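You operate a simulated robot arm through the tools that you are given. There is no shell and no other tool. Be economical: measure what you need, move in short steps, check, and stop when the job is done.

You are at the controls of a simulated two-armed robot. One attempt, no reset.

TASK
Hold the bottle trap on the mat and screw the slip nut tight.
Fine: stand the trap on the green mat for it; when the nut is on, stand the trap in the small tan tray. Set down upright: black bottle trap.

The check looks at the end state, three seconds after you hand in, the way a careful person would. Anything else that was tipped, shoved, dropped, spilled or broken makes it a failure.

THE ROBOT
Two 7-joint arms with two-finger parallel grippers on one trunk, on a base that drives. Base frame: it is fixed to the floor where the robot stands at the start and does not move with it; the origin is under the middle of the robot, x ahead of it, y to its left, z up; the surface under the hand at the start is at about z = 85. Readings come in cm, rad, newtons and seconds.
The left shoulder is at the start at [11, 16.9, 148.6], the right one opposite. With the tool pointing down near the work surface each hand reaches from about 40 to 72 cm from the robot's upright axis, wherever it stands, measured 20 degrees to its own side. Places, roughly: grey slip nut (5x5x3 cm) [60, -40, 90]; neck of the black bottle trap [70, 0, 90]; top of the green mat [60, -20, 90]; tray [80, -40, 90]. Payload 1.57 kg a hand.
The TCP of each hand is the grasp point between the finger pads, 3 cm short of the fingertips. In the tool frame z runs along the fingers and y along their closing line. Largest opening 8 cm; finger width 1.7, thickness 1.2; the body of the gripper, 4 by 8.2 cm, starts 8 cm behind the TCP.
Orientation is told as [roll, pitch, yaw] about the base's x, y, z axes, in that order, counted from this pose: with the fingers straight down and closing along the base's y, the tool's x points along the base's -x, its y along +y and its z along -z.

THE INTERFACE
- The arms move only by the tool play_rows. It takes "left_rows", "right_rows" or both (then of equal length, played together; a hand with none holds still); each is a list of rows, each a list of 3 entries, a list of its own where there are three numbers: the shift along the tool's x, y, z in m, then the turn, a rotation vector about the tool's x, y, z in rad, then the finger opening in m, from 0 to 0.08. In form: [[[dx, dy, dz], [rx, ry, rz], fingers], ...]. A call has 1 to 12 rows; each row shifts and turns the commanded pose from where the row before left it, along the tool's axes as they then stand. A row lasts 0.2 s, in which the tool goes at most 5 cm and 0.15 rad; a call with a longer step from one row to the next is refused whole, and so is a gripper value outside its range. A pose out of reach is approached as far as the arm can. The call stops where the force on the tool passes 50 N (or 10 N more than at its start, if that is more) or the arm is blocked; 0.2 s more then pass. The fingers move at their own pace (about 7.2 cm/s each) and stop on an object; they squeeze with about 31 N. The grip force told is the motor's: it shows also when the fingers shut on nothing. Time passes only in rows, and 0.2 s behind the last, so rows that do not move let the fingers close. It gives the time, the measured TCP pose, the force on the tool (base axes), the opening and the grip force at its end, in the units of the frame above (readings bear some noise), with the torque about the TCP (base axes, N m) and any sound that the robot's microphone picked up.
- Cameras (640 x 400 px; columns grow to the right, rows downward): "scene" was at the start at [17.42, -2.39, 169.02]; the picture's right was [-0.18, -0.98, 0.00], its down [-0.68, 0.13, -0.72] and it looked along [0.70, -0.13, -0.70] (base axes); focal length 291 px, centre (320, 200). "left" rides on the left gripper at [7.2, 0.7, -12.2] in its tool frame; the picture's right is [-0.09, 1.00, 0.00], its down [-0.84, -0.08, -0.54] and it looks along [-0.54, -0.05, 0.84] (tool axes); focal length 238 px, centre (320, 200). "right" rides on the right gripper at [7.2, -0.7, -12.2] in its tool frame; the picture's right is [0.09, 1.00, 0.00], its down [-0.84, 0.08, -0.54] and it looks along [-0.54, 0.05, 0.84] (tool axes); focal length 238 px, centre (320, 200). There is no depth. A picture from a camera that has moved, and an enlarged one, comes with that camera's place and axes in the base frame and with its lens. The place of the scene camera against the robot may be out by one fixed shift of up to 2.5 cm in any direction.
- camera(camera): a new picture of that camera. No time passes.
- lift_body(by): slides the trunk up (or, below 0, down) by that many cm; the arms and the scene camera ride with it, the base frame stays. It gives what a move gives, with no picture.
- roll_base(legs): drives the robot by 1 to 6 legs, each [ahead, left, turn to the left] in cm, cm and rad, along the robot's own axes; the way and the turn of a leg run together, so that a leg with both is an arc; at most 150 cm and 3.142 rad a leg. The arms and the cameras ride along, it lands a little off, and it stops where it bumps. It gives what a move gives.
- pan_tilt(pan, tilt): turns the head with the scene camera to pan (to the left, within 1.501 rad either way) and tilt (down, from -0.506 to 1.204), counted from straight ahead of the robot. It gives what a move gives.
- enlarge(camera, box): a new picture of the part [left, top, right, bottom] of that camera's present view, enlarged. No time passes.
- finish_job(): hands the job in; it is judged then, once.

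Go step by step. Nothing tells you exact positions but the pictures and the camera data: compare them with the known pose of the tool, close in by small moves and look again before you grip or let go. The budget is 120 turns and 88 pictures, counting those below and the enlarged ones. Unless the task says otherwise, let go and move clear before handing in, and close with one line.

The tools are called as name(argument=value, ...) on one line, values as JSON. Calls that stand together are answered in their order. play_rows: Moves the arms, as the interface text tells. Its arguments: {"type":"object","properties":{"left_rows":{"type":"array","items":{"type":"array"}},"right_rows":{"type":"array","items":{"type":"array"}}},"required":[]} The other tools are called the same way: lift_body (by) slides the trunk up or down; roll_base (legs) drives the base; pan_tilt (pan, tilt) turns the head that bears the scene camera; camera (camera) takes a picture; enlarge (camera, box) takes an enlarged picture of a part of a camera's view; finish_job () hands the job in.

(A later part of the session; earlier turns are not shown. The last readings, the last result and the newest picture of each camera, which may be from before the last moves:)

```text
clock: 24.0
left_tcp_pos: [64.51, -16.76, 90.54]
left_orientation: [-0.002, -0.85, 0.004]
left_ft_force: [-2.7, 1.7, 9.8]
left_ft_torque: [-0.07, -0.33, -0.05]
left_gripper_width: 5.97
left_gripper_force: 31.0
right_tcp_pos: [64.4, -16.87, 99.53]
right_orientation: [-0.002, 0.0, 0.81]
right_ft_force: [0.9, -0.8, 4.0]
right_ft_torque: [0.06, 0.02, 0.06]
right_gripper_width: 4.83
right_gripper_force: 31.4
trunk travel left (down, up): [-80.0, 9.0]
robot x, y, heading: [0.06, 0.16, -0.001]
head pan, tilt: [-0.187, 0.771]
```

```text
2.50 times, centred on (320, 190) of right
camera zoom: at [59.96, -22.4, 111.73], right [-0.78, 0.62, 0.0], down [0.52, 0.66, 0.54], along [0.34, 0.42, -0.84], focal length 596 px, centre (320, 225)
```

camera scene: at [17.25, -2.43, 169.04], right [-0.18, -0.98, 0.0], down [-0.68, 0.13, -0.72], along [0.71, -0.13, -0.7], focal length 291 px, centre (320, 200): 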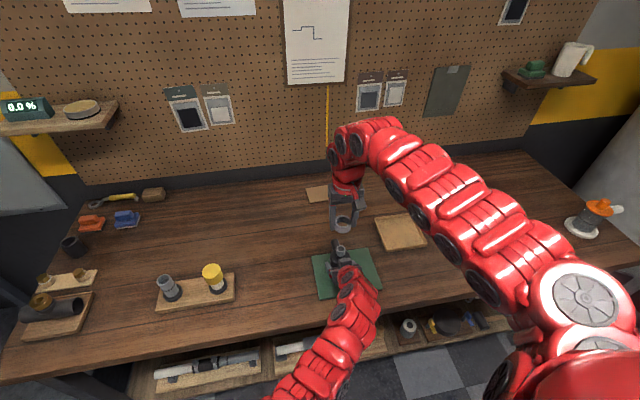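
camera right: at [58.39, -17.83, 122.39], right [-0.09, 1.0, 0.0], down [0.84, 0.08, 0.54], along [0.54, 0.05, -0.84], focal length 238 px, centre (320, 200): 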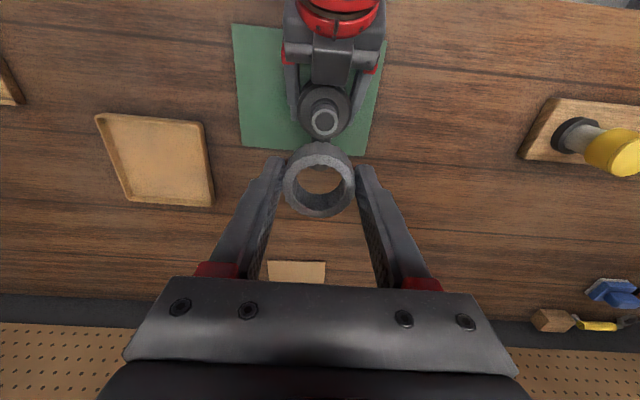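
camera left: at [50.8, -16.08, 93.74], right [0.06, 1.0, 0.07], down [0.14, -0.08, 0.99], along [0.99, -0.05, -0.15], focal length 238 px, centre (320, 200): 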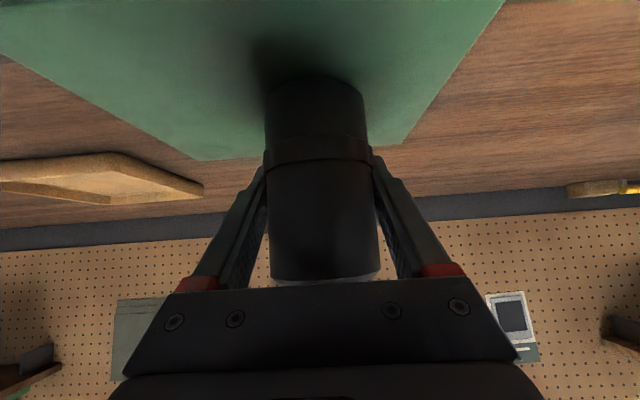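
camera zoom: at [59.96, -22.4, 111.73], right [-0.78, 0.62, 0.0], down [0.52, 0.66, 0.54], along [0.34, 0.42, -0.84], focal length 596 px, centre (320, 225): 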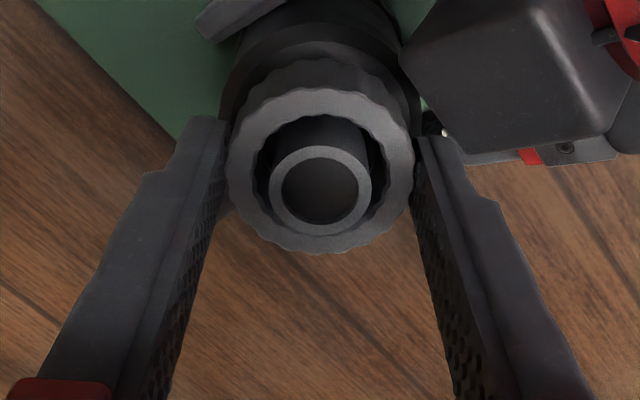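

Gripped at 4.83 cm with yaw +0.81. Now I turn clockwise 1.6 rad with light downward following.

play_rows(right_rows=[[[0, 0, 0.0006], [0, 0, 0.135], 0.03], [[0, 0, 0.0001], [0, 0, 0.135], 0.03], [[0, 0, 0.0001], [0, 0, 0.135], 0.03], [[0, 0, 0.0001], [0, 0, 0.135], 0.03], [[0, 0, 0.0001], [0, 0, 0.135], 0.03], [[0, 0, 0.0001], [0, 0, 0.135], 0.03], [[0, 0, 0.0001], [0, 0, 0.135], 0.03], [[0, 0, 0.0001], [0, 0, 0.135], 0.03], [[0, 0, 0.0001], [0, 0, 0.135], 0.03], [[0, 0, 0.0001], [0, 0, 0.135], 0.03], [[0, 0, 0.0001], [0, 0, 0.135], 0.03], [[0, 0, 0.0001], [0, 0, 0.135], 0.03]])

enlarge(camera="right", box=[240, 110, 400, 270])

```text
clock: 26.6
left_tcp_pos: [64.45, -16.68, 90.65]
left_orientation: [-0.001, -0.852, 0.001]
left_ft_force: [0.4, 5.4, 2.3]
left_ft_torque: [-0.37, -0.04, -0.07]
left_gripper_width: 5.97
left_gripper_force: 30.7
right_tcp_pos: [64.36, -16.75, 99.3]
right_orientation: [0.001, 0.0, -0.812]
right_ft_force: [0.4, -7.3, 17.6]
right_ft_torque: [-0.22, 0.07, 0.05]
right_gripper_width: 4.82
right_gripper_force: 30.9
trunk travel left (down, up): [-80.0, 9.0]
robot x, y, heading: [0.16, -0.02, -0.002]
head pan, tilt: [-0.187, 0.771]
```

```text
2.50 times, centred on (320, 190) of right
camera zoom: at [58.95, -12.01, 111.44], right [0.66, 0.75, 0.0], down [0.63, -0.55, 0.54], along [0.41, -0.36, -0.84], focal length 596 px, centre (320, 225)
```

zoom: 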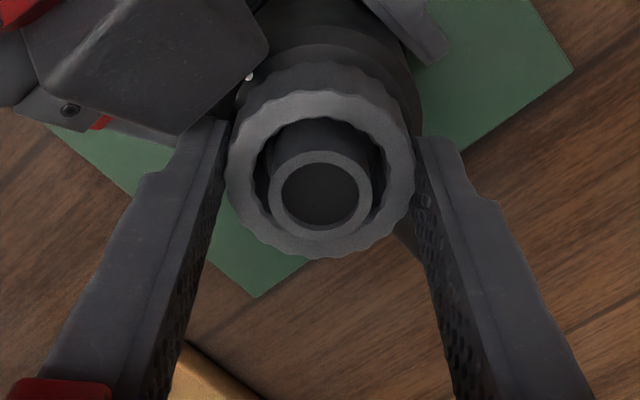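

The nut turned with the hand, no threading jam seen. I'll open, wind back and regrip.

play_rows(right_rows=[[[0, 0, 0], [0, 0, 0], 0.062], [[0, 0, 0], [0, 0, -0.147], 0.062], [[0, 0, 0], [0, 0, -0.147], 0.062], [[0, 0, 0], [0, 0, -0.147], 0.062], [[0, 0, 0], [0, 0, -0.147], 0.062], [[0, 0, 0], [0, 0, -0.147], 0.062], [[0, 0, 0], [0, 0, -0.147], 0.062], [[0, 0, 0], [0, 0, -0.147], 0.062], [[0, 0, 0], [0, 0, -0.147], 0.062], [[0, 0, 0], [0, 0, -0.147], 0.062], [[0, 0, 0], [0, 0, -0.147], 0.062], [[0, 0, 0], [0, 0, -0.147], 0.062]])

play_rows(right_rows=[[[0, 0, 0], [0, 0, 0], 0.03], [[0, 0, 0], [0, 0, 0], 0.03], [[0, 0, 0.0004], [0, 0, 0.147], 0.03], [[0, 0, 0.0002], [0, 0, 0.147], 0.03], [[0, 0, 0.0002], [0, 0, 0.147], 0.03], [[0, 0, 0.0002], [0, 0, 0.147], 0.03], [[0, 0, 0.0002], [0, 0, 0.147], 0.03], [[0, 0, 0.0002], [0, 0, 0.147], 0.03], [[0, 0, 0.0002], [0, 0, 0.147], 0.03], [[0, 0, 0.0002], [0, 0, 0.147], 0.03], [[0, 0, 0.0002], [0, 0, 0.147], 0.03], [[0, 0, 0.0002], [0, 0, 0.147], 0.03]])

enlarge(camera="scene", box=[280, 210, 400, 285])

```text
clock: 29.2
left_tcp_pos: [64.54, -16.8, 90.5]
left_orientation: [-0.002, -0.851, 0.002]
left_ft_force: [-2.8, 1.0, 7.8]
left_ft_torque: [0.09, 0.06, 0.0]
left_gripper_width: 5.96
left_gripper_force: 31.7
right_tcp_pos: [64.36, -16.74, 99.34]
right_orientation: [-0.001, -0.002, 0.811]
right_ft_force: [0.6, -0.5, -0.2]
right_ft_torque: [0.01, 0.0, -0.01]
right_gripper_width: 6.2
right_gripper_force: 0.0
trunk travel left (down, up): [-80.0, 9.0]
robot x, y, heading: [-0.04, -0.1, 0.003]
head pan, tilt: [-0.187, 0.771]
```

```text
clock: 31.8
left_tcp_pos: [64.39, -16.75, 90.63]
left_orientation: [0.0, -0.853, 0.002]
left_ft_force: [6.8, 0.3, -3.0]
left_ft_torque: [-0.61, -0.29, -0.05]
left_gripper_width: 5.97
left_gripper_force: 30.8
right_tcp_pos: [64.37, -16.83, 99.18]
right_orientation: [0.001, -0.002, -0.666]
right_ft_force: [1.1, -6.3, 29.5]
right_ft_torque: [-0.17, 0.0, 0.07]
right_gripper_width: 4.76
right_gripper_force: 30.9
trunk travel left (down, up): [-80.0, 9.0]
robot x, y, heading: [-0.09, -0.12, -0.001]
head pan, tilt: [-0.187, 0.771]
```

```text
5.33 times, centred on (340, 248) of scene
camera zoom: at [17.16, -2.4, 169.05], right [-0.19, -0.98, 0.0], down [-0.68, 0.13, -0.72], along [0.71, -0.13, -0.7], focal length 1552 px, centre (213, -53)
```

zoom: 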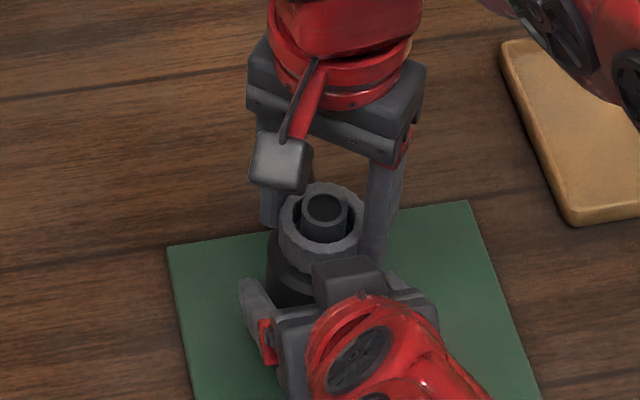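

Down-force built to about 30 N, so I'll continue turning without extra push and see whether the thread draws the nut down.

play_rows(right_rows=[[[0, 0, 0], [0, 0, 0], 0.062], [[0, 0, 0], [0, 0, -0.147], 0.062], [[0, 0, 0], [0, 0, -0.147], 0.062], [[0, 0, 0], [0, 0, -0.147], 0.062], [[0, 0, 0], [0, 0, -0.147], 0.062], [[0, 0, 0], [0, 0, -0.147], 0.062], [[0, 0, 0], [0, 0, -0.147], 0.062], [[0, 0, 0], [0, 0, -0.147], 0.062], [[0, 0, 0], [0, 0, -0.147], 0.062], [[0, 0, 0], [0, 0, -0.147], 0.062], [[0, 0, 0], [0, 0, -0.147], 0.062], [[0, 0, 0], [0, 0, 0], 0.03]])

enlarge(camera="right", box=[240, 110, 400, 270])

play_rows(right_rows=[[[0, 0, 0], [0, 0, 0], 0.03], [[0, 0, 0.0], [0, 0, 0.147], 0.03], [[0, 0, 0.0], [0, 0, 0.147], 0.03], [[0, 0, 0.0], [0, 0, 0.147], 0.03], [[0, 0, 0.0], [0, 0, 0.147], 0.03], [[0, 0, 0.0], [0, 0, 0.147], 0.03], [[0, 0, 0.0], [0, 0, 0.147], 0.03], [[0, 0, 0.0], [0, 0, 0.147], 0.03], [[0, 0, 0.0], [0, 0, 0.147], 0.03], [[0, 0, 0.0], [0, 0, 0.147], 0.03], [[0, 0, 0], [0, 0, 0.147], 0.03], [[0, 0, 0], [0, 0, 0.1], 0.03]])

enlarge(camera="right", box=[240, 110, 400, 270])

```text
clock: 34.4
left_tcp_pos: [64.61, -16.7, 90.62]
left_orientation: [-0.002, -0.851, 0.001]
left_ft_force: [-4.0, 1.3, 10.2]
left_ft_torque: [0.01, 0.04, -0.02]
left_gripper_width: 5.96
left_gripper_force: 31.1
right_tcp_pos: [64.32, -16.74, 99.14]
right_orientation: [-0.001, 0.0, 0.808]
right_ft_force: [2.0, -0.7, -1.9]
right_ft_torque: [-0.01, -0.01, -0.01]
right_gripper_width: 4.87
right_gripper_force: 24.9
trunk travel left (down, up): [-80.0, 9.0]
robot x, y, heading: [0.22, -0.11, -0.005]
head pan, tilt: [-0.187, 0.771]
```

```text
2.50 times, centred on (320, 190) of right
camera zoom: at [59.9, -22.47, 111.18], right [-0.78, 0.62, 0.0], down [0.52, 0.66, 0.54], along [0.34, 0.42, -0.84], focal length 596 px, centre (320, 225)
```

zoom: 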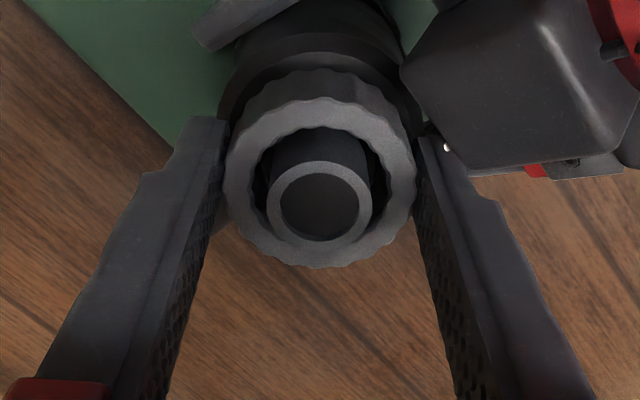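

```text
clock: 37.0
left_tcp_pos: [64.72, -16.61, 90.65]
left_orientation: [-0.001, -0.853, 0.003]
left_ft_force: [-0.1, 6.8, 20.8]
left_ft_torque: [-0.06, -0.31, -0.09]
left_gripper_width: 5.97
left_gripper_force: 31.3
right_tcp_pos: [64.54, -16.7, 99.02]
right_orientation: [-0.001, 0.001, -0.765]
right_ft_force: [3.0, -4.4, -14.9]
right_ft_torque: [-0.1, 0.01, 0.07]
right_gripper_width: 4.85
right_gripper_force: 31.0
trunk travel left (down, up): [-80.0, 9.0]
robot x, y, heading: [0.07, -0.02, 0.002]
head pan, tilt: [-0.187, 0.771]
```

```text
2.50 times, centred on (320, 190) of right
camera zoom: at [58.87, -12.23, 111.16], right [0.62, 0.78, 0.0], down [0.66, -0.52, 0.54], along [0.42, -0.34, -0.84], focal length 596 px, centre (320, 225)
```

zoom: 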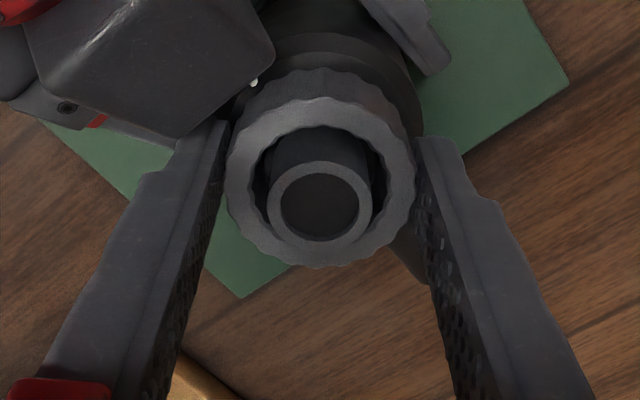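

The thread is now pulling the nut down (hand pulled with 15 N), so it's engaged. I'll continue with strokes, following down about 1 mm each.

play_rows(right_rows=[[[0, 0, 0], [0, 0, 0], 0.062], [[0, 0, 0.001], [0, 0, -0.147], 0.062], [[0, 0, 0.0005], [0, 0, -0.147], 0.062], [[0, 0, 0], [0, 0, -0.147], 0.062], [[0, 0, 0], [0, 0, -0.147], 0.062], [[0, 0, 0], [0, 0, -0.147], 0.062], [[0, 0, 0], [0, 0, -0.147], 0.062], [[0, 0, 0], [0, 0, -0.147], 0.062], [[0, 0, 0], [0, 0, -0.147], 0.062], [[0, 0, 0], [0, 0, -0.147], 0.062], [[0, 0, 0], [0, 0, -0.147], 0.062], [[0, 0, 0], [0, 0, -0.1], 0.062]])

play_rows(right_rows=[[[0, 0, 0], [0, 0, 0], 0.03], [[0, 0, 0], [0, 0, 0], 0.03], [[0, 0, 0.0001], [0, 0, 0.147], 0.03], [[0, 0, 0.0001], [0, 0, 0.147], 0.03], [[0, 0, 0.0001], [0, 0, 0.147], 0.03], [[0, 0, 0.0001], [0, 0, 0.147], 0.03], [[0, 0, 0.0001], [0, 0, 0.147], 0.03], [[0, 0, 0.0001], [0, 0, 0.147], 0.03], [[0, 0, 0.0001], [0, 0, 0.147], 0.03], [[0, 0, 0.0001], [0, 0, 0.147], 0.03], [[0, 0, 0.0001], [0, 0, 0.147], 0.03], [[0, 0, 0.0001], [0, 0, 0.147], 0.03]])

play_rows(right_rows=[[[0, 0, 0], [0, 0, 0], 0.062], [[0, 0, 0.0005], [0, 0, -0.147], 0.062], [[0, 0, 0], [0, 0, -0.147], 0.062], [[0, 0, 0], [0, 0, -0.147], 0.062], [[0, 0, 0], [0, 0, -0.147], 0.062], [[0, 0, 0], [0, 0, -0.147], 0.062], [[0, 0, 0], [0, 0, -0.147], 0.062], [[0, 0, 0], [0, 0, -0.147], 0.062], [[0, 0, 0], [0, 0, -0.147], 0.062], [[0, 0, 0], [0, 0, -0.147], 0.062], [[0, 0, 0], [0, 0, -0.147], 0.062], [[0, 0, 0], [0, 0, 0], 0.062]])

enlarge(camera="right", box=[240, 110, 400, 270])

```text
clock: 39.6
left_tcp_pos: [64.66, -16.75, 90.67]
left_orientation: [-0.003, -0.853, 0.002]
left_ft_force: [3.8, -0.7, 13.8]
left_ft_torque: [0.07, -0.15, 0.04]
left_gripper_width: 5.96
left_gripper_force: 30.6
right_tcp_pos: [64.41, -16.71, 98.78]
right_orientation: [0.001, -0.001, 0.808]
right_ft_force: [0.0, -0.1, -0.5]
right_ft_torque: [0.0, -0.01, -0.01]
right_gripper_width: 6.17
right_gripper_force: 0.0
trunk travel left (down, up): [-80.0, 9.0]
robot x, y, heading: [-0.16, -0.03, -0.001]
head pan, tilt: [-0.187, 0.771]
```

```text
clock: 42.2
left_tcp_pos: [64.49, -16.71, 90.51]
left_orientation: [-0.001, -0.85, -0.001]
left_ft_force: [-11.1, 3.2, 16.0]
left_ft_torque: [0.02, -0.13, -0.1]
left_gripper_width: 5.97
left_gripper_force: 31.1
right_tcp_pos: [64.27, -16.94, 98.94]
right_orientation: [0.001, -0.002, -0.666]
right_ft_force: [9.1, -1.5, -8.7]
right_ft_torque: [-0.07, -0.39, 0.05]
right_gripper_width: 4.77
right_gripper_force: 31.4
trunk travel left (down, up): [-80.0, 9.0]
robot x, y, heading: [-0.17, -0.02, -0.003]
head pan, tilt: [-0.187, 0.771]
```

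```text
clock: 44.8
left_tcp_pos: [64.57, -16.82, 90.62]
left_orientation: [0.001, -0.852, 0.002]
left_ft_force: [-1.6, -0.6, 3.9]
left_ft_torque: [0.03, 0.23, 0.02]
left_gripper_width: 5.97
left_gripper_force: 31.0
right_tcp_pos: [64.42, -16.71, 98.76]
right_orientation: [-0.002, 0.001, 0.808]
right_ft_force: [0.5, -0.1, 0.4]
right_ft_torque: [0.03, 0.02, -0.01]
right_gripper_width: 6.19
right_gripper_force: 0.0
trunk travel left (down, up): [-80.0, 9.0]
robot x, y, heading: [-0.11, -0.11, 0.001]
head pan, tilt: [-0.187, 0.771]
```

```text
2.50 times, centred on (320, 190) of right
camera zoom: at [59.99, -22.36, 110.95], right [-0.78, 0.62, 0.0], down [0.52, 0.66, 0.54], along [0.34, 0.42, -0.84], focal length 596 px, centre (320, 225)
```

zoom: 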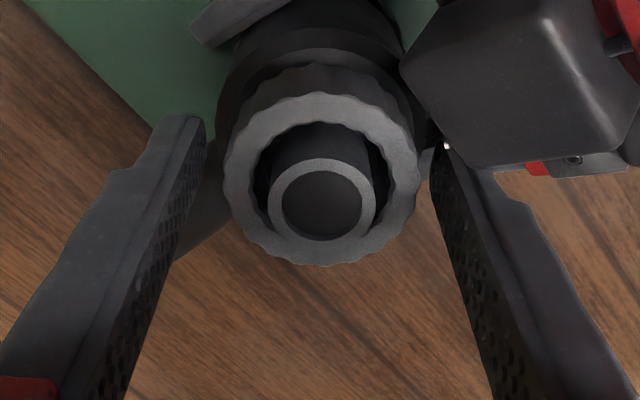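

The nut is level and slowly going down. More strokes.

play_rows(right_rows=[[[0, 0, 0], [0, 0, 0], 0.03], [[0, 0, 0], [0, 0, 0], 0.03], [[0, 0, 0.0001], [0, 0, 0.147], 0.03], [[0, 0, 0.0001], [0, 0, 0.147], 0.03], [[0, 0, 0.0001], [0, 0, 0.147], 0.03], [[0, 0, 0.0001], [0, 0, 0.147], 0.03], [[0, 0, 0.0001], [0, 0, 0.147], 0.03], [[0, 0, 0.0001], [0, 0, 0.147], 0.03], [[0, 0, 0.0001], [0, 0, 0.147], 0.03], [[0, 0, 0.0001], [0, 0, 0.147], 0.03], [[0, 0, 0.0001], [0, 0, 0.147], 0.03], [[0, 0, 0.0001], [0, 0, 0.147], 0.03]])

play_rows(right_rows=[[[0, 0, 0], [0, 0, 0], 0.062], [[0, 0, 0.0002], [0, 0, -0.147], 0.062], [[0, 0, 0], [0, 0, -0.147], 0.062], [[0, 0, 0], [0, 0, -0.147], 0.062], [[0, 0, 0], [0, 0, -0.147], 0.062], [[0, 0, 0], [0, 0, -0.147], 0.062], [[0, 0, 0], [0, 0, -0.147], 0.062], [[0, 0, 0], [0, 0, -0.147], 0.062], [[0, 0, 0], [0, 0, -0.147], 0.062], [[0, 0, 0], [0, 0, -0.147], 0.062], [[0, 0, 0], [0, 0, -0.147], 0.062], [[0, 0, 0], [0, 0, 0], 0.062]])

play_rows(right_rows=[[[0, 0, 0], [0, 0, 0], 0.03], [[0, 0, 0], [0, 0, 0], 0.03], [[0, 0, 0.0001], [0, 0, 0.147], 0.03], [[0, 0, 0.0001], [0, 0, 0.147], 0.03], [[0, 0, 0.0001], [0, 0, 0.147], 0.03], [[0, 0, 0.0001], [0, 0, 0.147], 0.03], [[0, 0, 0.0001], [0, 0, 0.147], 0.03], [[0, 0, 0.0001], [0, 0, 0.147], 0.03], [[0, 0, 0.0001], [0, 0, 0.147], 0.03], [[0, 0, 0.0001], [0, 0, 0.147], 0.03], [[0, 0, 0.0001], [0, 0, 0.147], 0.03], [[0, 0, 0.0001], [0, 0, 0.147], 0.03]])

play_rows(right_rows=[[[0, 0, 0], [0, 0, 0], 0.062], [[0, 0, 0.0002], [0, 0, -0.147], 0.062], [[0, 0, 0], [0, 0, -0.147], 0.062], [[0, 0, 0], [0, 0, -0.147], 0.062], [[0, 0, 0], [0, 0, -0.147], 0.062], [[0, 0, 0], [0, 0, -0.147], 0.062], [[0, 0, 0], [0, 0, -0.147], 0.062], [[0, 0, 0], [0, 0, -0.147], 0.062], [[0, 0, 0], [0, 0, -0.147], 0.062], [[0, 0, 0], [0, 0, -0.147], 0.062], [[0, 0, 0], [0, 0, -0.147], 0.062], [[0, 0, 0], [0, 0, 0], 0.062]])

enlarge(camera="right", box=[240, 110, 400, 270])

```text
clock: 47.4
left_tcp_pos: [64.48, -16.8, 90.51]
left_orientation: [0.0, -0.852, 0.001]
left_ft_force: [5.5, -0.8, -9.0]
left_ft_torque: [-0.19, 0.39, 0.0]
left_gripper_width: 5.97
left_gripper_force: 31.0
right_tcp_pos: [64.29, -16.77, 98.63]
right_orientation: [-0.002, -0.001, -0.665]
right_ft_force: [-1.8, -1.3, 21.9]
right_ft_torque: [0.07, 0.0, 0.05]
right_gripper_width: 4.83
right_gripper_force: 31.0
trunk travel left (down, up): [-80.0, 9.0]
robot x, y, heading: [-0.58, 0.06, 0.004]
head pan, tilt: [-0.187, 0.771]
```

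```text
clock: 50.0
left_tcp_pos: [64.62, -16.74, 90.56]
left_orientation: [-0.001, -0.853, 0.002]
left_ft_force: [0.6, -1.5, 2.1]
left_ft_torque: [0.05, 0.01, -0.02]
left_gripper_width: 5.96
left_gripper_force: 31.5
right_tcp_pos: [64.33, -16.64, 98.52]
right_orientation: [0.001, -0.001, 0.807]
right_ft_force: [0.4, -1.3, 1.0]
right_ft_torque: [0.0, -0.01, 0.0]
right_gripper_width: 6.22
right_gripper_force: 0.1
trunk travel left (down, up): [-80.0, 9.0]
robot x, y, heading: [-0.06, -0.02, 0.0]
head pan, tilt: [-0.187, 0.771]
```

```text
clock: 52.6
left_tcp_pos: [64.49, -16.85, 90.61]
left_orientation: [0.004, -0.85, 0.0]
left_ft_force: [-3.6, 4.9, -6.1]
left_ft_torque: [-0.27, -0.3, -0.69]
left_gripper_width: 5.94
left_gripper_force: 31.1
right_tcp_pos: [64.35, -16.82, 98.56]
right_orientation: [-0.001, -0.001, -0.664]
right_ft_force: [8.5, -8.4, 24.0]
right_ft_torque: [-0.19, -0.2, 0.64]
right_gripper_width: 4.69
right_gripper_force: 30.8
trunk travel left (down, up): [-80.0, 9.0]
robot x, y, heading: [0.01, -0.21, 0.002]
head pan, tilt: [-0.187, 0.771]
```

```text
clock: 55.2
left_tcp_pos: [64.59, -16.66, 90.69]
left_orientation: [-0.002, -0.852, 0.001]
left_ft_force: [4.7, -0.7, 8.8]
left_ft_torque: [-0.2, 0.09, 0.07]
left_gripper_width: 5.97
left_gripper_force: 30.9
right_tcp_pos: [64.47, -16.69, 98.6]
right_orientation: [-0.001, 0.0, 0.811]
right_ft_force: [-0.4, -1.1, -0.6]
right_ft_torque: [-0.01, 0.0, 0.01]
right_gripper_width: 6.21
right_gripper_force: 0.0
trunk travel left (down, up): [-80.0, 9.0]
robot x, y, heading: [-0.04, 0.37, 0.002]
head pan, tilt: [-0.187, 0.771]
```

```text
2.50 times, centred on (320, 190) of right
camera zoom: at [60.04, -22.44, 110.67], right [-0.78, 0.62, 0.0], down [0.52, 0.66, 0.54], along [0.34, 0.42, -0.84], focal length 596 px, centre (320, 225)
```

zoom: 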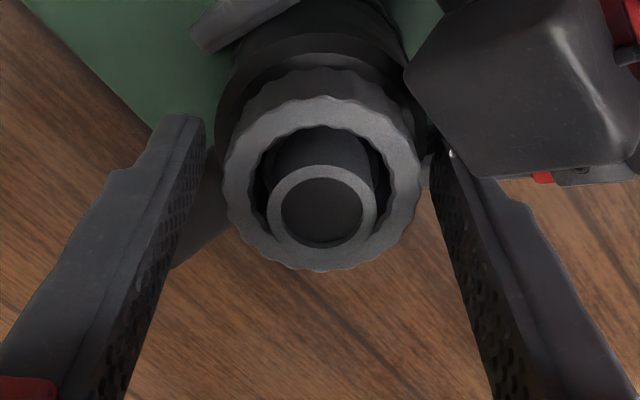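

Torque rose to 0.64 N·m at the end of that stroke, so it's getting tight. One more stroke to confirm.

play_rows(right_rows=[[[0, 0, 0], [0, 0, 0], 0.03], [[0, 0, 0], [0, 0, 0], 0.03], [[0, 0, 0], [0, 0, 0], 0.03], [[0, 0, 0], [0, 0, 0.1], 0.03], [[0, 0, 0], [0, 0, 0.1], 0.03], [[0, 0, 0], [0, 0, 0.1], 0.03]])

play_rows(right_rows=[[[0, 0, 0], [0, 0, 0.1], 0.03], [[0, 0, 0], [0, 0, 0.1], 0.03], [[0, 0, 0], [0, 0, 0.1], 0.03]])

enlarge(camera="right", box=[240, 110, 400, 270])

play_rows(right_rows=[[[0, 0, 0], [0, 0, 0.1], 0.03], [[0, 0, 0], [0, 0, 0.1], 0.03], [[0, 0, 0], [0, 0, 0.1], 0.03]])

enlarge(camera="right", box=[240, 110, 400, 270])

```text
clock: 56.6
left_tcp_pos: [64.55, -16.73, 90.59]
left_orientation: [-0.002, -0.853, 0.0]
left_ft_force: [2.3, -4.2, 6.0]
left_ft_torque: [0.36, -0.46, -0.3]
left_gripper_width: 5.94
left_gripper_force: 31.2
right_tcp_pos: [64.43, -16.74, 98.61]
right_orientation: [-0.003, -0.003, 0.506]
right_ft_force: [7.4, 5.3, 18.4]
right_ft_torque: [0.16, -0.01, 0.3]
right_gripper_width: 4.72
right_gripper_force: 30.8
trunk travel left (down, up): [-80.0, 9.0]
robot x, y, heading: [0.06, -0.04, 0.002]
head pan, tilt: [-0.187, 0.771]
```

```text
clock: 57.4
left_tcp_pos: [64.53, -16.6, 90.52]
left_orientation: [-0.002, -0.852, 0.002]
left_ft_force: [-13.4, 1.7, 12.0]
left_ft_torque: [-0.09, -0.67, -0.15]
left_gripper_width: 5.96
left_gripper_force: 31.1
right_tcp_pos: [64.28, -16.76, 98.47]
right_orientation: [-0.001, -0.002, 0.204]
right_ft_force: [16.9, -1.9, 8.5]
right_ft_torque: [0.08, -0.32, 0.14]
right_gripper_width: 4.71
right_gripper_force: 30.7
trunk travel left (down, up): [-80.0, 9.0]
robot x, y, heading: [0.2, -0.21, -0.003]
head pan, tilt: [-0.187, 0.771]
```

```text
2.50 times, centred on (320, 190) of right
camera zoom: at [57.49, -18.85, 110.74], right [-0.29, 0.96, 0.0], down [0.8, 0.25, 0.54], along [0.52, 0.16, -0.84], focal length 596 px, centre (320, 225)
```

zoom: 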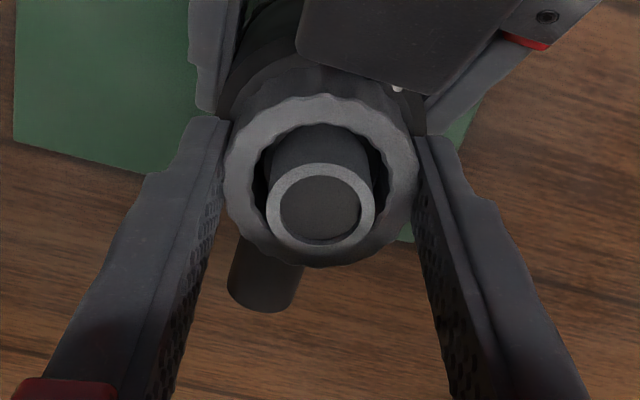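

```text
clock: 58.2
left_tcp_pos: [64.45, -16.75, 90.5]
left_orientation: [-0.003, -0.852, 0.001]
left_ft_force: [-12.3, -0.6, 5.4]
left_ft_torque: [0.02, -0.28, -0.44]
left_gripper_width: 5.95
left_gripper_force: 30.8
right_tcp_pos: [64.22, -16.79, 98.6]
right_orientation: [0.0, -0.004, -0.095]
right_ft_force: [16.3, 0.9, 17.2]
right_ft_torque: [0.14, -0.56, 0.44]
right_gripper_width: 4.7
right_gripper_force: 31.2
trunk travel left (down, up): [-80.0, 9.0]
robot x, y, heading: [0.08, -0.28, -0.001]
head pan, tilt: [-0.187, 0.771]
```

```text
2.50 times, centred on (320, 190) of right
camera zoom: at [57.1, -16.75, 110.75], right [0.0, 1.0, 0.0], down [0.84, 0.0, 0.54], along [0.54, 0.0, -0.84], focal length 596 px, centre (320, 225)
```

zoom: 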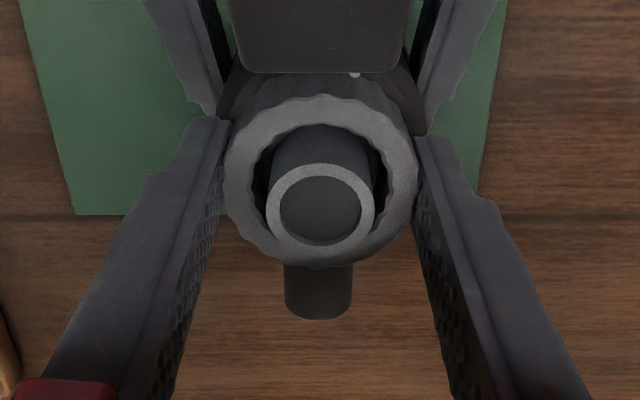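

The nut still turns with the hand (same tooth pattern against the fingers) while the trap's pipe stays put. I'll continue the stroke.

play_rows(right_rows=[[[0, 0, 0.0002], [0, 0, 0.1], 0.03], [[0, 0, 0], [0, 0, 0.1], 0.03], [[0, 0, 0.0002], [0, 0, 0.1], 0.03]])

play_rows(right_rows=[[[0, 0, 0.0002], [0, 0, 0.1], 0.03], [[0, 0, 0], [0, 0, 0.1], 0.03], [[0, 0, 0.0002], [0, 0, 0.1], 0.03]])

enlarge(camera="right", box=[240, 110, 400, 270])

```text
clock: 59.0
left_tcp_pos: [64.39, -16.81, 90.64]
left_orientation: [0.001, -0.851, 0.0]
left_ft_force: [4.0, -5.6, -11.5]
left_ft_torque: [0.11, 0.58, -0.7]
left_gripper_width: 5.97
left_gripper_force: 30.8
right_tcp_pos: [64.3, -16.76, 98.72]
right_orientation: [0.001, 0.0, -0.395]
right_ft_force: [0.6, 2.1, 38.2]
right_ft_torque: [-0.05, -0.23, 0.75]
right_gripper_width: 4.73
right_gripper_force: 30.5
trunk travel left (down, up): [-80.0, 9.0]
robot x, y, heading: [0.03, 0.19, 0.005]
head pan, tilt: [-0.187, 0.771]
```

```text
clock: 59.8
left_tcp_pos: [64.35, -16.75, 90.51]
left_orientation: [-0.001, -0.851, 0.0]
left_ft_force: [4.4, -3.6, -17.9]
left_ft_torque: [-0.12, 0.03, -0.89]
left_gripper_width: 5.97
left_gripper_force: 30.5
right_tcp_pos: [64.23, -16.72, 98.58]
right_orientation: [0.002, -0.002, -0.695]
right_ft_force: [-0.7, -0.4, 45.1]
right_ft_torque: [0.08, 0.2, 0.89]
right_gripper_width: 4.67
right_gripper_force: 30.6
trunk travel left (down, up): [-80.0, 9.0]
robot x, y, heading: [0.36, 0.25, -0.004]
head pan, tilt: [-0.187, 0.771]
```

```text
2.50 times, centred on (320, 190) of right
camera zoom: at [58.41, -12.69, 110.71], right [0.57, 0.82, 0.0], down [0.69, -0.48, 0.54], along [0.45, -0.31, -0.84], focal length 596 px, centre (320, 225)
```

zoom: 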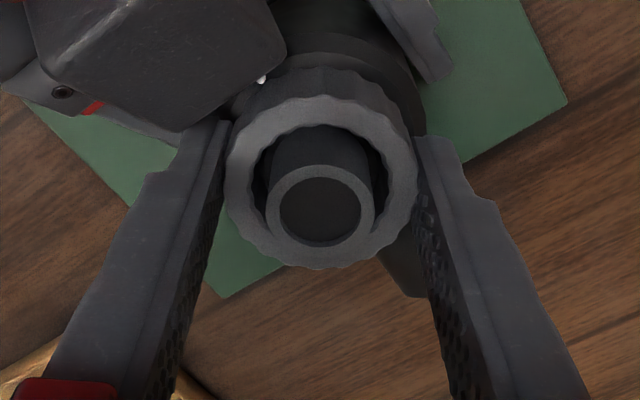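

Torque is 0.89 N·m. I'll release, back the hand off upward a bit and inspect the seating.

play_rows(right_rows=[[[0, 0, 0], [0, 0, 0], 0.062], [[0, 0, 0], [0, 0, 0], 0.062], [[0, 0, -0.02], [0, 0, 0], 0.065], [[0, 0, -0.04], [0, 0, -0.14], 0.065], [[0, 0, -0.04], [0, 0, -0.14], 0.065], [[0, 0, 0], [0, 0, -0.14], 0.065], [[0, 0, 0], [0, 0, -0.14], 0.065], [[0, 0, 0], [0, 0, -0.14], 0.065]])

enlarge(camera="scene", box=[280, 210, 400, 285])

enlarge(camera="right", box=[240, 70, 400, 170])

camera(camera="left")

```text
clock: 61.6
left_tcp_pos: [64.57, -16.76, 90.6]
left_orientation: [-0.003, -0.851, 0.002]
left_ft_force: [-0.4, 2.0, 5.6]
left_ft_torque: [0.19, 0.2, -0.05]
left_gripper_width: 5.96
left_gripper_force: 31.1
right_tcp_pos: [64.58, -16.57, 108.45]
right_orientation: [-0.001, 0.001, 0.009]
right_ft_force: [0.8, 0.0, -0.5]
right_ft_torque: [-0.01, 0.01, 0.0]
right_gripper_width: 6.5
right_gripper_force: 0.0
right hand out of reach, approached as far as the arm can: row 5
trunk travel left (down, up): [-80.0, 9.0]
robot x, y, heading: [-0.01, -0.09, 0.0]
head pan, tilt: [-0.187, 0.771]
```

```text
5.33 times, centred on (340, 248) of scene
camera zoom: at [17.34, -2.34, 169.03], right [-0.18, -0.98, 0.0], down [-0.68, 0.13, -0.72], along [0.71, -0.13, -0.7], focal length 1552 px, centre (213, -53)
```

zoom: 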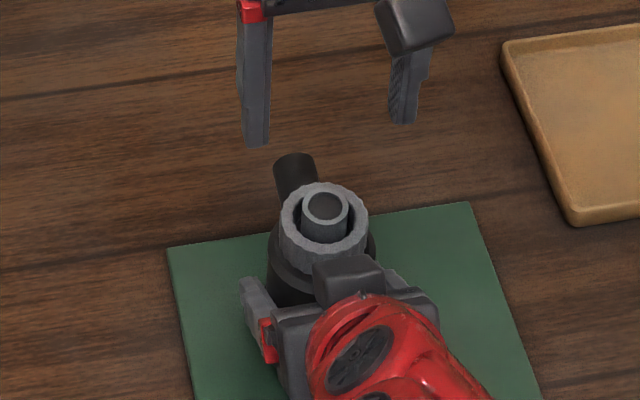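

```text
4.00 times, centred on (320, 120) of right
camera zoom: at [57.61, -17.37, 120.63], right [-0.1, 0.99, 0.0], down [0.84, 0.08, 0.54], along [0.54, 0.05, -0.84], focal length 953 px, centre (320, 520)
```

zoom: 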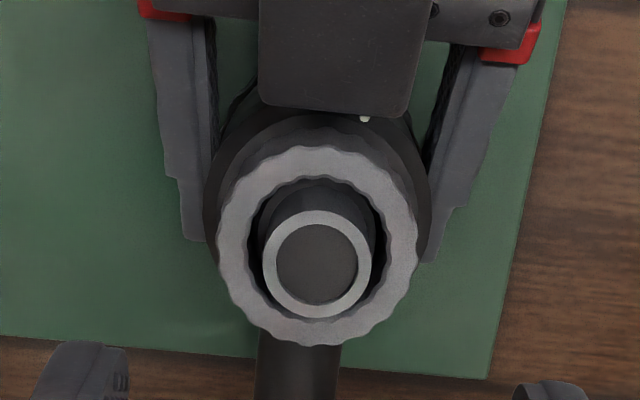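

```text
39 pictures are left
camera left: at [50.86, -15.97, 93.24], right [0.06, 1.0, 0.07], down [0.14, -0.08, 0.99], along [0.99, -0.05, -0.15], focal length 238 px, centre (320, 200)
```

left: 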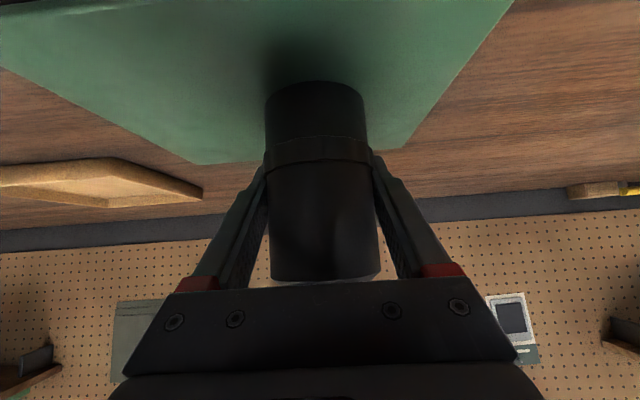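

The nut sits level, and the trap is undisturbed. To make sure it is truly tight and not slipping tooth by tooth in the fingers, I'll regrip and measure torque step by step.

play_rows(right_rows=[[[0.001, -0.002, 0.03], [0, 0, 0], 0.065], [[0, 0, 0.03], [0, 0, -0.14], 0.065], [[0, 0, 0.02], [0, 0, -0.14], 0.065], [[0, 0, 0.01], [0, 0, -0.14], 0.065], [[0, 0, 0.006], [0, 0, -0.14], 0.065], [[0, 0, 0.003], [0, 0, -0.14], 0.065], [[0, 0, 0], [0, 0, -0.12], 0.065], [[0, 0, 0], [0, 0, 0], 0.065]])

enlarge(camera="right", box=[240, 110, 400, 270])

```text
clock: 63.4
left_tcp_pos: [64.63, -16.7, 90.61]
left_orientation: [-0.002, -0.852, 0.002]
left_ft_force: [3.4, 0.0, 8.8]
left_ft_torque: [0.09, 0.09, -0.03]
left_gripper_width: 5.95
left_gripper_force: 31.1
right_tcp_pos: [64.54, -16.92, 98.46]
right_orientation: [0.0, 0.0, 0.829]
right_ft_force: [0.8, 0.7, -0.1]
right_ft_torque: [0.02, -0.03, 0.02]
right_gripper_width: 6.5
right_gripper_force: 0.1
trunk travel left (down, up): [-80.0, 9.0]
robot x, y, heading: [-0.37, 0.01, -0.002]
head pan, tilt: [-0.187, 0.771]
```

```text
2.50 times, centred on (320, 190) of right
camera zoom: at [60.28, -22.72, 110.75], right [-0.8, 0.61, 0.0], down [0.51, 0.67, 0.54], along [0.33, 0.43, -0.84], focal length 596 px, centre (320, 225)
```

zoom: 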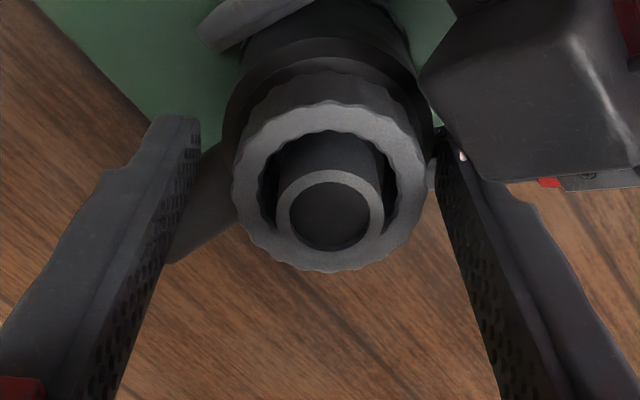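

Slight sideways offset of 0.25 cm; I'll centre, grip, and turn in small measured steps.

play_rows(right_rows=[[[0, 0.0023, 0], [0, 0, 0], 0.062], [[0, 0, 0], [0, 0, 0], 0.03], [[0, 0, 0], [0, 0, 0], 0.03], [[0, 0, 0], [0, 0, 0], 0.03], [[0, 0, 0], [0, 0, 0], 0.03]])

play_rows(right_rows=[[[0, 0, 0], [0, 0, 0.1], 0.03]])

play_rows(right_rows=[[[0, 0, 0], [0, 0, 0.1], 0.03]])

play_rows(right_rows=[[[0, 0, 0], [0, 0, 0.1], 0.03]])

play_rows(right_rows=[[[0, 0, 0], [0, 0, 0.1], 0.03]])

play_rows(right_rows=[[[0, 0, 0], [0, 0, 0.1], 0.03]])

```text
clock: 64.6
left_tcp_pos: [64.57, -16.75, 90.56]
left_orientation: [0.0, -0.852, 0.001]
left_ft_force: [1.4, 2.3, 7.4]
left_ft_torque: [-0.17, -0.26, -0.17]
left_gripper_width: 5.95
left_gripper_force: 30.9
right_tcp_pos: [64.27, -16.72, 98.63]
right_orientation: [-0.001, -0.002, 0.827]
right_ft_force: [5.4, -4.0, 8.0]
right_ft_torque: [-0.08, -0.16, 0.13]
right_gripper_width: 4.77
right_gripper_force: 30.5
trunk travel left (down, up): [-80.0, 9.0]
robot x, y, heading: [-0.08, -0.16, -0.001]
head pan, tilt: [-0.187, 0.771]
```

```text
clock: 65.0
left_tcp_pos: [64.63, -16.71, 90.59]
left_orientation: [0.001, -0.852, -0.001]
left_ft_force: [4.2, 1.1, 4.6]
left_ft_torque: [-0.01, 0.09, -0.28]
left_gripper_width: 5.97
left_gripper_force: 31.3
right_tcp_pos: [64.31, -16.75, 98.49]
right_orientation: [0.0, 0.001, 0.727]
right_ft_force: [2.4, -3.4, 14.0]
right_ft_torque: [-0.23, -0.38, 0.3]
right_gripper_width: 4.76
right_gripper_force: 31.4
trunk travel left (down, up): [-80.0, 9.0]
robot x, y, heading: [0.27, 0.23, -0.008]
head pan, tilt: [-0.187, 0.771]
```

```text
clock: 65.4
left_tcp_pos: [64.48, -16.78, 90.58]
left_orientation: [0.0, -0.852, 0.002]
left_ft_force: [15.3, -0.7, -3.6]
left_ft_torque: [-0.26, 0.42, -0.5]
left_gripper_width: 5.95
left_gripper_force: 31.5
right_tcp_pos: [64.34, -16.83, 98.63]
right_orientation: [-0.002, 0.001, 0.625]
right_ft_force: [-8.3, -3.0, 24.1]
right_ft_torque: [-0.15, -0.02, 0.48]
right_gripper_width: 4.76
right_gripper_force: 31.3
trunk travel left (down, up): [-80.0, 9.0]
robot x, y, heading: [-0.02, 0.22, 0.005]
head pan, tilt: [-0.187, 0.771]
```

```text
clock: 65.8
left_tcp_pos: [64.48, -16.79, 90.53]
left_orientation: [0.001, -0.851, 0.0]
left_ft_force: [22.7, -4.3, -12.1]
left_ft_torque: [0.1, 0.26, -0.56]
left_gripper_width: 5.94
left_gripper_force: 31.1
right_tcp_pos: [64.31, -16.76, 98.53]
right_orientation: [-0.002, 0.002, 0.527]
right_ft_force: [-13.3, 0.2, 36.0]
right_ft_torque: [-0.06, 0.31, 0.66]
right_gripper_width: 4.75
right_gripper_force: 31.3
trunk travel left (down, up): [-80.0, 9.0]
robot x, y, heading: [0.39, 0.34, 0.002]
head pan, tilt: [-0.187, 0.771]
```

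```text
clock: 66.2
left_tcp_pos: [64.44, -16.76, 90.63]
left_orientation: [0.0, -0.853, 0.002]
left_ft_force: [11.3, -1.0, -4.9]
left_ft_torque: [0.11, 0.12, -0.62]
left_gripper_width: 5.96
left_gripper_force: 31.2
right_tcp_pos: [64.32, -16.68, 98.63]
right_orientation: [-0.003, -0.002, 0.424]
right_ft_force: [-7.0, -0.7, 28.1]
right_ft_torque: [-0.02, 0.25, 0.59]
right_gripper_width: 4.74
right_gripper_force: 30.3
trunk travel left (down, up): [-80.0, 9.0]
robot x, y, heading: [0.2, -0.22, -0.005]
head pan, tilt: [-0.187, 0.771]
```

```text
clock: 66.6
left_tcp_pos: [64.47, -16.68, 90.54]
left_orientation: [-0.001, -0.851, 0.002]
left_ft_force: [13.1, -2.1, -9.4]
left_ft_torque: [0.23, 0.13, -0.76]
left_gripper_width: 5.96
left_gripper_force: 31.0
right_tcp_pos: [64.25, -16.7, 98.63]
right_orientation: [-0.001, -0.001, 0.327]
right_ft_force: [-7.6, 0.1, 35.0]
right_ft_torque: [-0.04, 0.2, 0.72]
right_gripper_width: 4.78
right_gripper_force: 31.1
trunk travel left (down, up): [-80.0, 9.0]
robot x, y, heading: [0.18, 0.25, -0.002]
head pan, tilt: [-0.187, 0.771]
```

Torque ramps at once to about 0.7 N·m and plateaus, as for a tight nut. I'll check the pipe direction to be sure the trap isn't turning in the left hand.

enlarge(camera="scene", box=[280, 210, 400, 285])

play_rows(right_rows=[[[0, 0, 0], [0, 0, 0.1], 0.03], [[0, 0, 0], [0, 0, 0.1], 0.03], [[0, 0, 0], [0, 0, 0.1], 0.03], [[0, 0, 0], [0, 0, 0.1], 0.03]])

enlarge(camera="right", box=[240, 110, 400, 270])

```text
5.33 times, centred on (340, 248) of scene
camera zoom: at [17.17, -2.28, 169.05], right [-0.18, -0.98, 0.0], down [-0.68, 0.13, -0.72], along [0.71, -0.13, -0.7], focal length 1552 px, centre (213, -53)
```

zoom: 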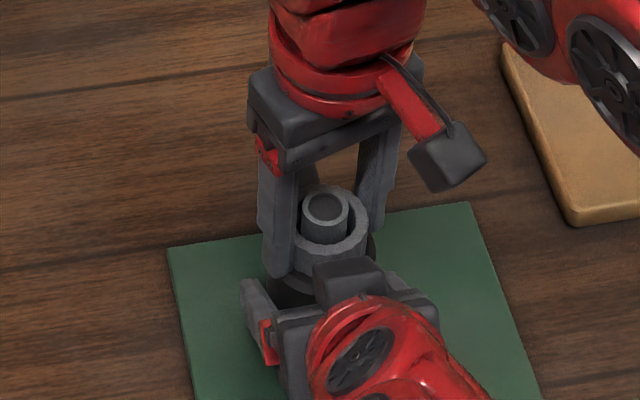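

```text
clock: 67.6
left_tcp_pos: [64.47, -16.75, 90.7]
left_orientation: [-0.002, -0.852, 0.001]
left_ft_force: [7.3, -3.7, -10.1]
left_ft_torque: [0.57, 0.12, -0.66]
left_gripper_width: 5.98
left_gripper_force: 32.0
right_tcp_pos: [64.36, -16.69, 98.57]
right_orientation: [0.0, -0.003, -0.075]
right_ft_force: [-6.2, 6.4, 35.3]
right_ft_torque: [0.2, 0.29, 0.67]
right_gripper_width: 4.75
right_gripper_force: 31.2
trunk travel left (down, up): [-80.0, 9.0]
robot x, y, heading: [0.04, 0.22, -0.001]
head pan, tilt: [-0.187, 0.771]
```

```text
2.50 times, centred on (320, 190) of right
camera zoom: at [57.16, -16.87, 110.71], right [-0.02, 1.0, 0.0], down [0.84, 0.01, 0.54], along [0.54, 0.01, -0.84], focal length 596 px, centre (320, 225)
```

zoom: 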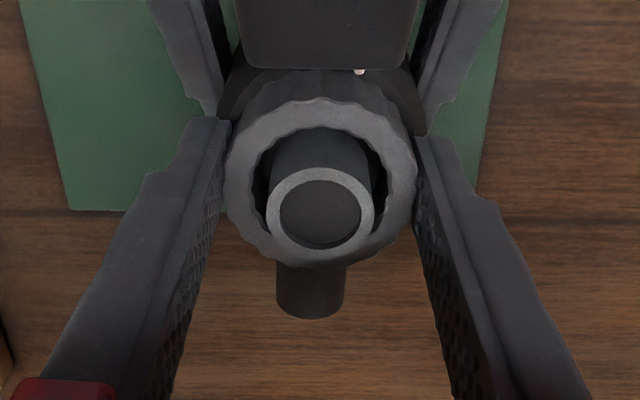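

The pipe hasn't moved. To rule out the fingertips rubbing on the body shoulder, I'll regrip 3 mm higher and test the torque again.

play_rows(right_rows=[[[0, 0, 0], [0, 0, 0], 0.062], [[0, 0, -0.003], [0, 0, -0.147], 0.062], [[0, 0, 0], [0, 0, -0.147], 0.062], [[0, 0, 0], [0, 0, -0.147], 0.062], [[0, 0, 0], [0, 0, -0.147], 0.062], [[0, 0, 0], [0, 0, -0.147], 0.062], [[0, 0, 0], [0, 0, -0.147], 0.062], [[0, 0, 0], [0, 0, 0], 0.062], [[0, 0, 0], [0, 0, 0], 0.03], [[0, 0, 0], [0, 0, 0], 0.03], [[0, 0, 0], [0, 0, 0], 0.03]])

play_rows(right_rows=[[[0, 0, 0], [0, 0, 0.1], 0.03], [[0, 0, 0], [0, 0, 0.1], 0.03]])

play_rows(right_rows=[[[0, 0, 0], [0, 0, 0.1], 0.03], [[0, 0, 0], [0, 0, 0.1], 0.03]])

play_rows(right_rows=[[[0, 0, 0], [0, 0, 0.1], 0.03], [[0, 0, 0], [0, 0, 0.1], 0.03], [[0, 0, 0], [0, 0, 0.1], 0.03], [[0, 0, 0], [0, 0, 0.1], 0.03]])

```text
clock: 70.0
left_tcp_pos: [64.63, -16.83, 90.67]
left_orientation: [-0.003, -0.852, 0.001]
left_ft_force: [7.4, -7.9, 15.7]
left_ft_torque: [-0.19, -0.18, -0.13]
left_gripper_width: 5.98
left_gripper_force: 31.0
right_tcp_pos: [64.55, -16.96, 98.78]
right_orientation: [0.001, 0.0, 0.808]
right_ft_force: [-2.0, 0.4, -0.5]
right_ft_torque: [0.02, 0.01, 0.03]
right_gripper_width: 4.84
right_gripper_force: 30.9
trunk travel left (down, up): [-80.0, 9.0]
robot x, y, heading: [-0.04, 0.01, -0.001]
head pan, tilt: [-0.187, 0.771]
```

```text
clock: 70.6
left_tcp_pos: [64.66, -16.84, 90.71]
left_orientation: [-0.004, -0.854, 0.0]
left_ft_force: [10.0, -8.3, 13.5]
left_ft_torque: [-0.16, -0.47, -0.09]
left_gripper_width: 5.95
left_gripper_force: 30.9
right_tcp_pos: [64.49, -16.83, 98.85]
right_orientation: [0.0, 0.001, 0.608]
right_ft_force: [1.2, 1.9, 7.7]
right_ft_torque: [0.04, -0.05, 0.05]
right_gripper_width: 4.83
right_gripper_force: 31.0
trunk travel left (down, up): [-80.0, 9.0]
robot x, y, heading: [0.14, -0.08, 0.002]
head pan, tilt: [-0.187, 0.771]
```

```text
clock: 71.2
left_tcp_pos: [64.51, -16.84, 90.66]
left_orientation: [-0.002, -0.851, 0.002]
left_ft_force: [6.1, -8.5, 17.7]
left_ft_torque: [0.01, -0.21, -0.11]
left_gripper_width: 5.97
left_gripper_force: 31.2
right_tcp_pos: [64.47, -16.84, 98.85]
right_orientation: [-0.001, -0.002, 0.409]
right_ft_force: [0.5, 2.7, 3.3]
right_ft_torque: [0.02, -0.03, 0.04]
right_gripper_width: 4.84
right_gripper_force: 31.2
trunk travel left (down, up): [-80.0, 9.0]
robot x, y, heading: [-0.02, 0.26, -0.002]
head pan, tilt: [-0.187, 0.771]
```

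```text
clock: 72.2
left_tcp_pos: [64.56, -16.83, 90.63]
left_orientation: [-0.002, -0.852, 0.002]
left_ft_force: [-1.3, -4.0, 24.5]
left_ft_torque: [-0.01, -0.15, -0.08]
left_gripper_width: 5.97
left_gripper_force: 31.0
right_tcp_pos: [64.42, -16.89, 98.76]
right_orientation: [-0.001, -0.003, 0.007]
right_ft_force: [3.8, 2.6, -9.8]
right_ft_torque: [0.06, -0.05, 0.05]
right_gripper_width: 4.83
right_gripper_force: 30.6
trunk travel left (down, up): [-80.0, 9.0]
robot x, y, heading: [0.41, 0.19, 0.0]
head pan, tilt: [-0.187, 0.771]
```

Gripping higher, the nut turns easily and still pulls down — so earlier resistance came from fingertips touching the shoulder; it isn't tight yet. I'll continue strokes at this height.

play_rows(right_rows=[[[0, 0, 0], [0, 0, 0.147], 0.03], [[0, 0, 0], [0, 0, 0.147], 0.03], [[0, 0, 0], [0, 0, 0.147], 0.03], [[0, 0, 0], [0, 0, 0.147], 0.03], [[0, 0, 0], [0, 0, 0.147], 0.03]])

play_rows(right_rows=[[[0, 0, 0], [0, 0, 0], 0.062], [[0, 0, 0], [0, 0, -0.147], 0.062], [[0, 0, 0], [0, 0, -0.147], 0.062], [[0, 0, 0], [0, 0, -0.147], 0.062], [[0, 0, 0], [0, 0, -0.147], 0.062], [[0, 0, 0], [0, 0, -0.147], 0.062], [[0, 0, 0], [0, 0, -0.147], 0.062], [[0, 0, 0], [0, 0, -0.147], 0.062], [[0, 0, 0], [0, 0, -0.147], 0.062], [[0, 0, 0], [0, 0, -0.147], 0.062], [[0, 0, 0], [0, 0, -0.147], 0.062], [[0, 0, 0], [0, 0, -0.08], 0.062]])

play_rows(right_rows=[[[0, 0, 0], [0, 0, 0], 0.03], [[0, 0, 0], [0, 0, 0], 0.03], [[0, 0, 0], [0, 0, 0], 0.03], [[0, 0, 0], [0, 0, 0.14], 0.03], [[0, 0, 0], [0, 0, 0.14], 0.03], [[0, 0, 0], [0, 0, 0.14], 0.03], [[0, 0, 0], [0, 0, 0.14], 0.03], [[0, 0, 0], [0, 0, 0.14], 0.03]])

play_rows(right_rows=[[[0, 0, 0], [0, 0, 0.14], 0.03], [[0, 0, 0], [0, 0, 0.14], 0.03], [[0, 0, 0], [0, 0, 0.14], 0.03], [[0, 0, 0], [0, 0, 0.14], 0.03], [[0, 0, 0], [0, 0, 0.14], 0.03]])

```text
clock: 73.4
left_tcp_pos: [64.54, -16.81, 90.55]
left_orientation: [0.001, -0.852, 0.001]
left_ft_force: [-7.3, -1.6, 25.0]
left_ft_torque: [-0.1, 0.17, -0.05]
left_gripper_width: 5.97
left_gripper_force: 31.3
right_tcp_pos: [64.44, -16.78, 98.81]
right_orientation: [0.001, -0.001, -0.729]
right_ft_force: [4.7, 0.8, -17.3]
right_ft_torque: [0.01, -0.2, 0.04]
right_gripper_width: 4.86
right_gripper_force: 31.6
trunk travel left (down, up): [-80.0, 9.0]
robot x, y, heading: [0.17, 0.08, -0.001]
head pan, tilt: [-0.187, 0.771]
```

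```text
clock: 76.0
left_tcp_pos: [64.66, -16.7, 90.54]
left_orientation: [-0.001, -0.853, 0.002]
left_ft_force: [-1.7, 0.5, 7.7]
left_ft_torque: [-0.01, 0.21, 0.02]
left_gripper_width: 5.97
left_gripper_force: 30.7
right_tcp_pos: [64.5, -16.8, 98.77]
right_orientation: [-0.001, -0.003, 0.826]
right_ft_force: [-0.5, 0.5, -0.4]
right_ft_torque: [0.01, -0.02, 0.0]
right_gripper_width: 6.21
right_gripper_force: 0.2
trunk travel left (down, up): [-80.0, 9.0]
robot x, y, heading: [-0.15, -0.01, 0.001]
head pan, tilt: [-0.187, 0.771]
```

```text
clock: 77.8
left_tcp_pos: [64.49, -16.77, 90.59]
left_orientation: [-0.001, -0.852, 0.001]
left_ft_force: [-9.5, -0.3, 8.4]
left_ft_torque: [0.38, -0.4, -0.11]
left_gripper_width: 5.96
left_gripper_force: 31.3
right_tcp_pos: [64.48, -16.81, 98.77]
right_orientation: [0.0, -0.003, 0.122]
right_ft_force: [7.4, 4.3, -6.4]
right_ft_torque: [0.07, -0.12, 0.04]
right_gripper_width: 4.8
right_gripper_force: 31.2
trunk travel left (down, up): [-80.0, 9.0]
robot x, y, heading: [-0.09, 0.35, 0.002]
head pan, tilt: [-0.187, 0.771]
```

```text
clock: 79.0
left_tcp_pos: [64.55, -16.82, 90.68]
left_orientation: [-0.001, -0.853, 0.003]
left_ft_force: [-13.4, 1.5, 10.4]
left_ft_torque: [-0.2, -0.31, -0.07]
left_gripper_width: 5.98
left_gripper_force: 30.9
right_tcp_pos: [64.47, -16.77, 98.71]
right_orientation: [-0.002, 0.0, -0.58]
right_ft_force: [9.4, -1.2, -6.5]
right_ft_torque: [0.04, -0.25, 0.02]
right_gripper_width: 4.81
right_gripper_force: 31.3
trunk travel left (down, up): [-80.0, 9.0]
robot x, y, heading: [0.17, -0.11, 0.002]
head pan, tilt: [-0.187, 0.771]
```

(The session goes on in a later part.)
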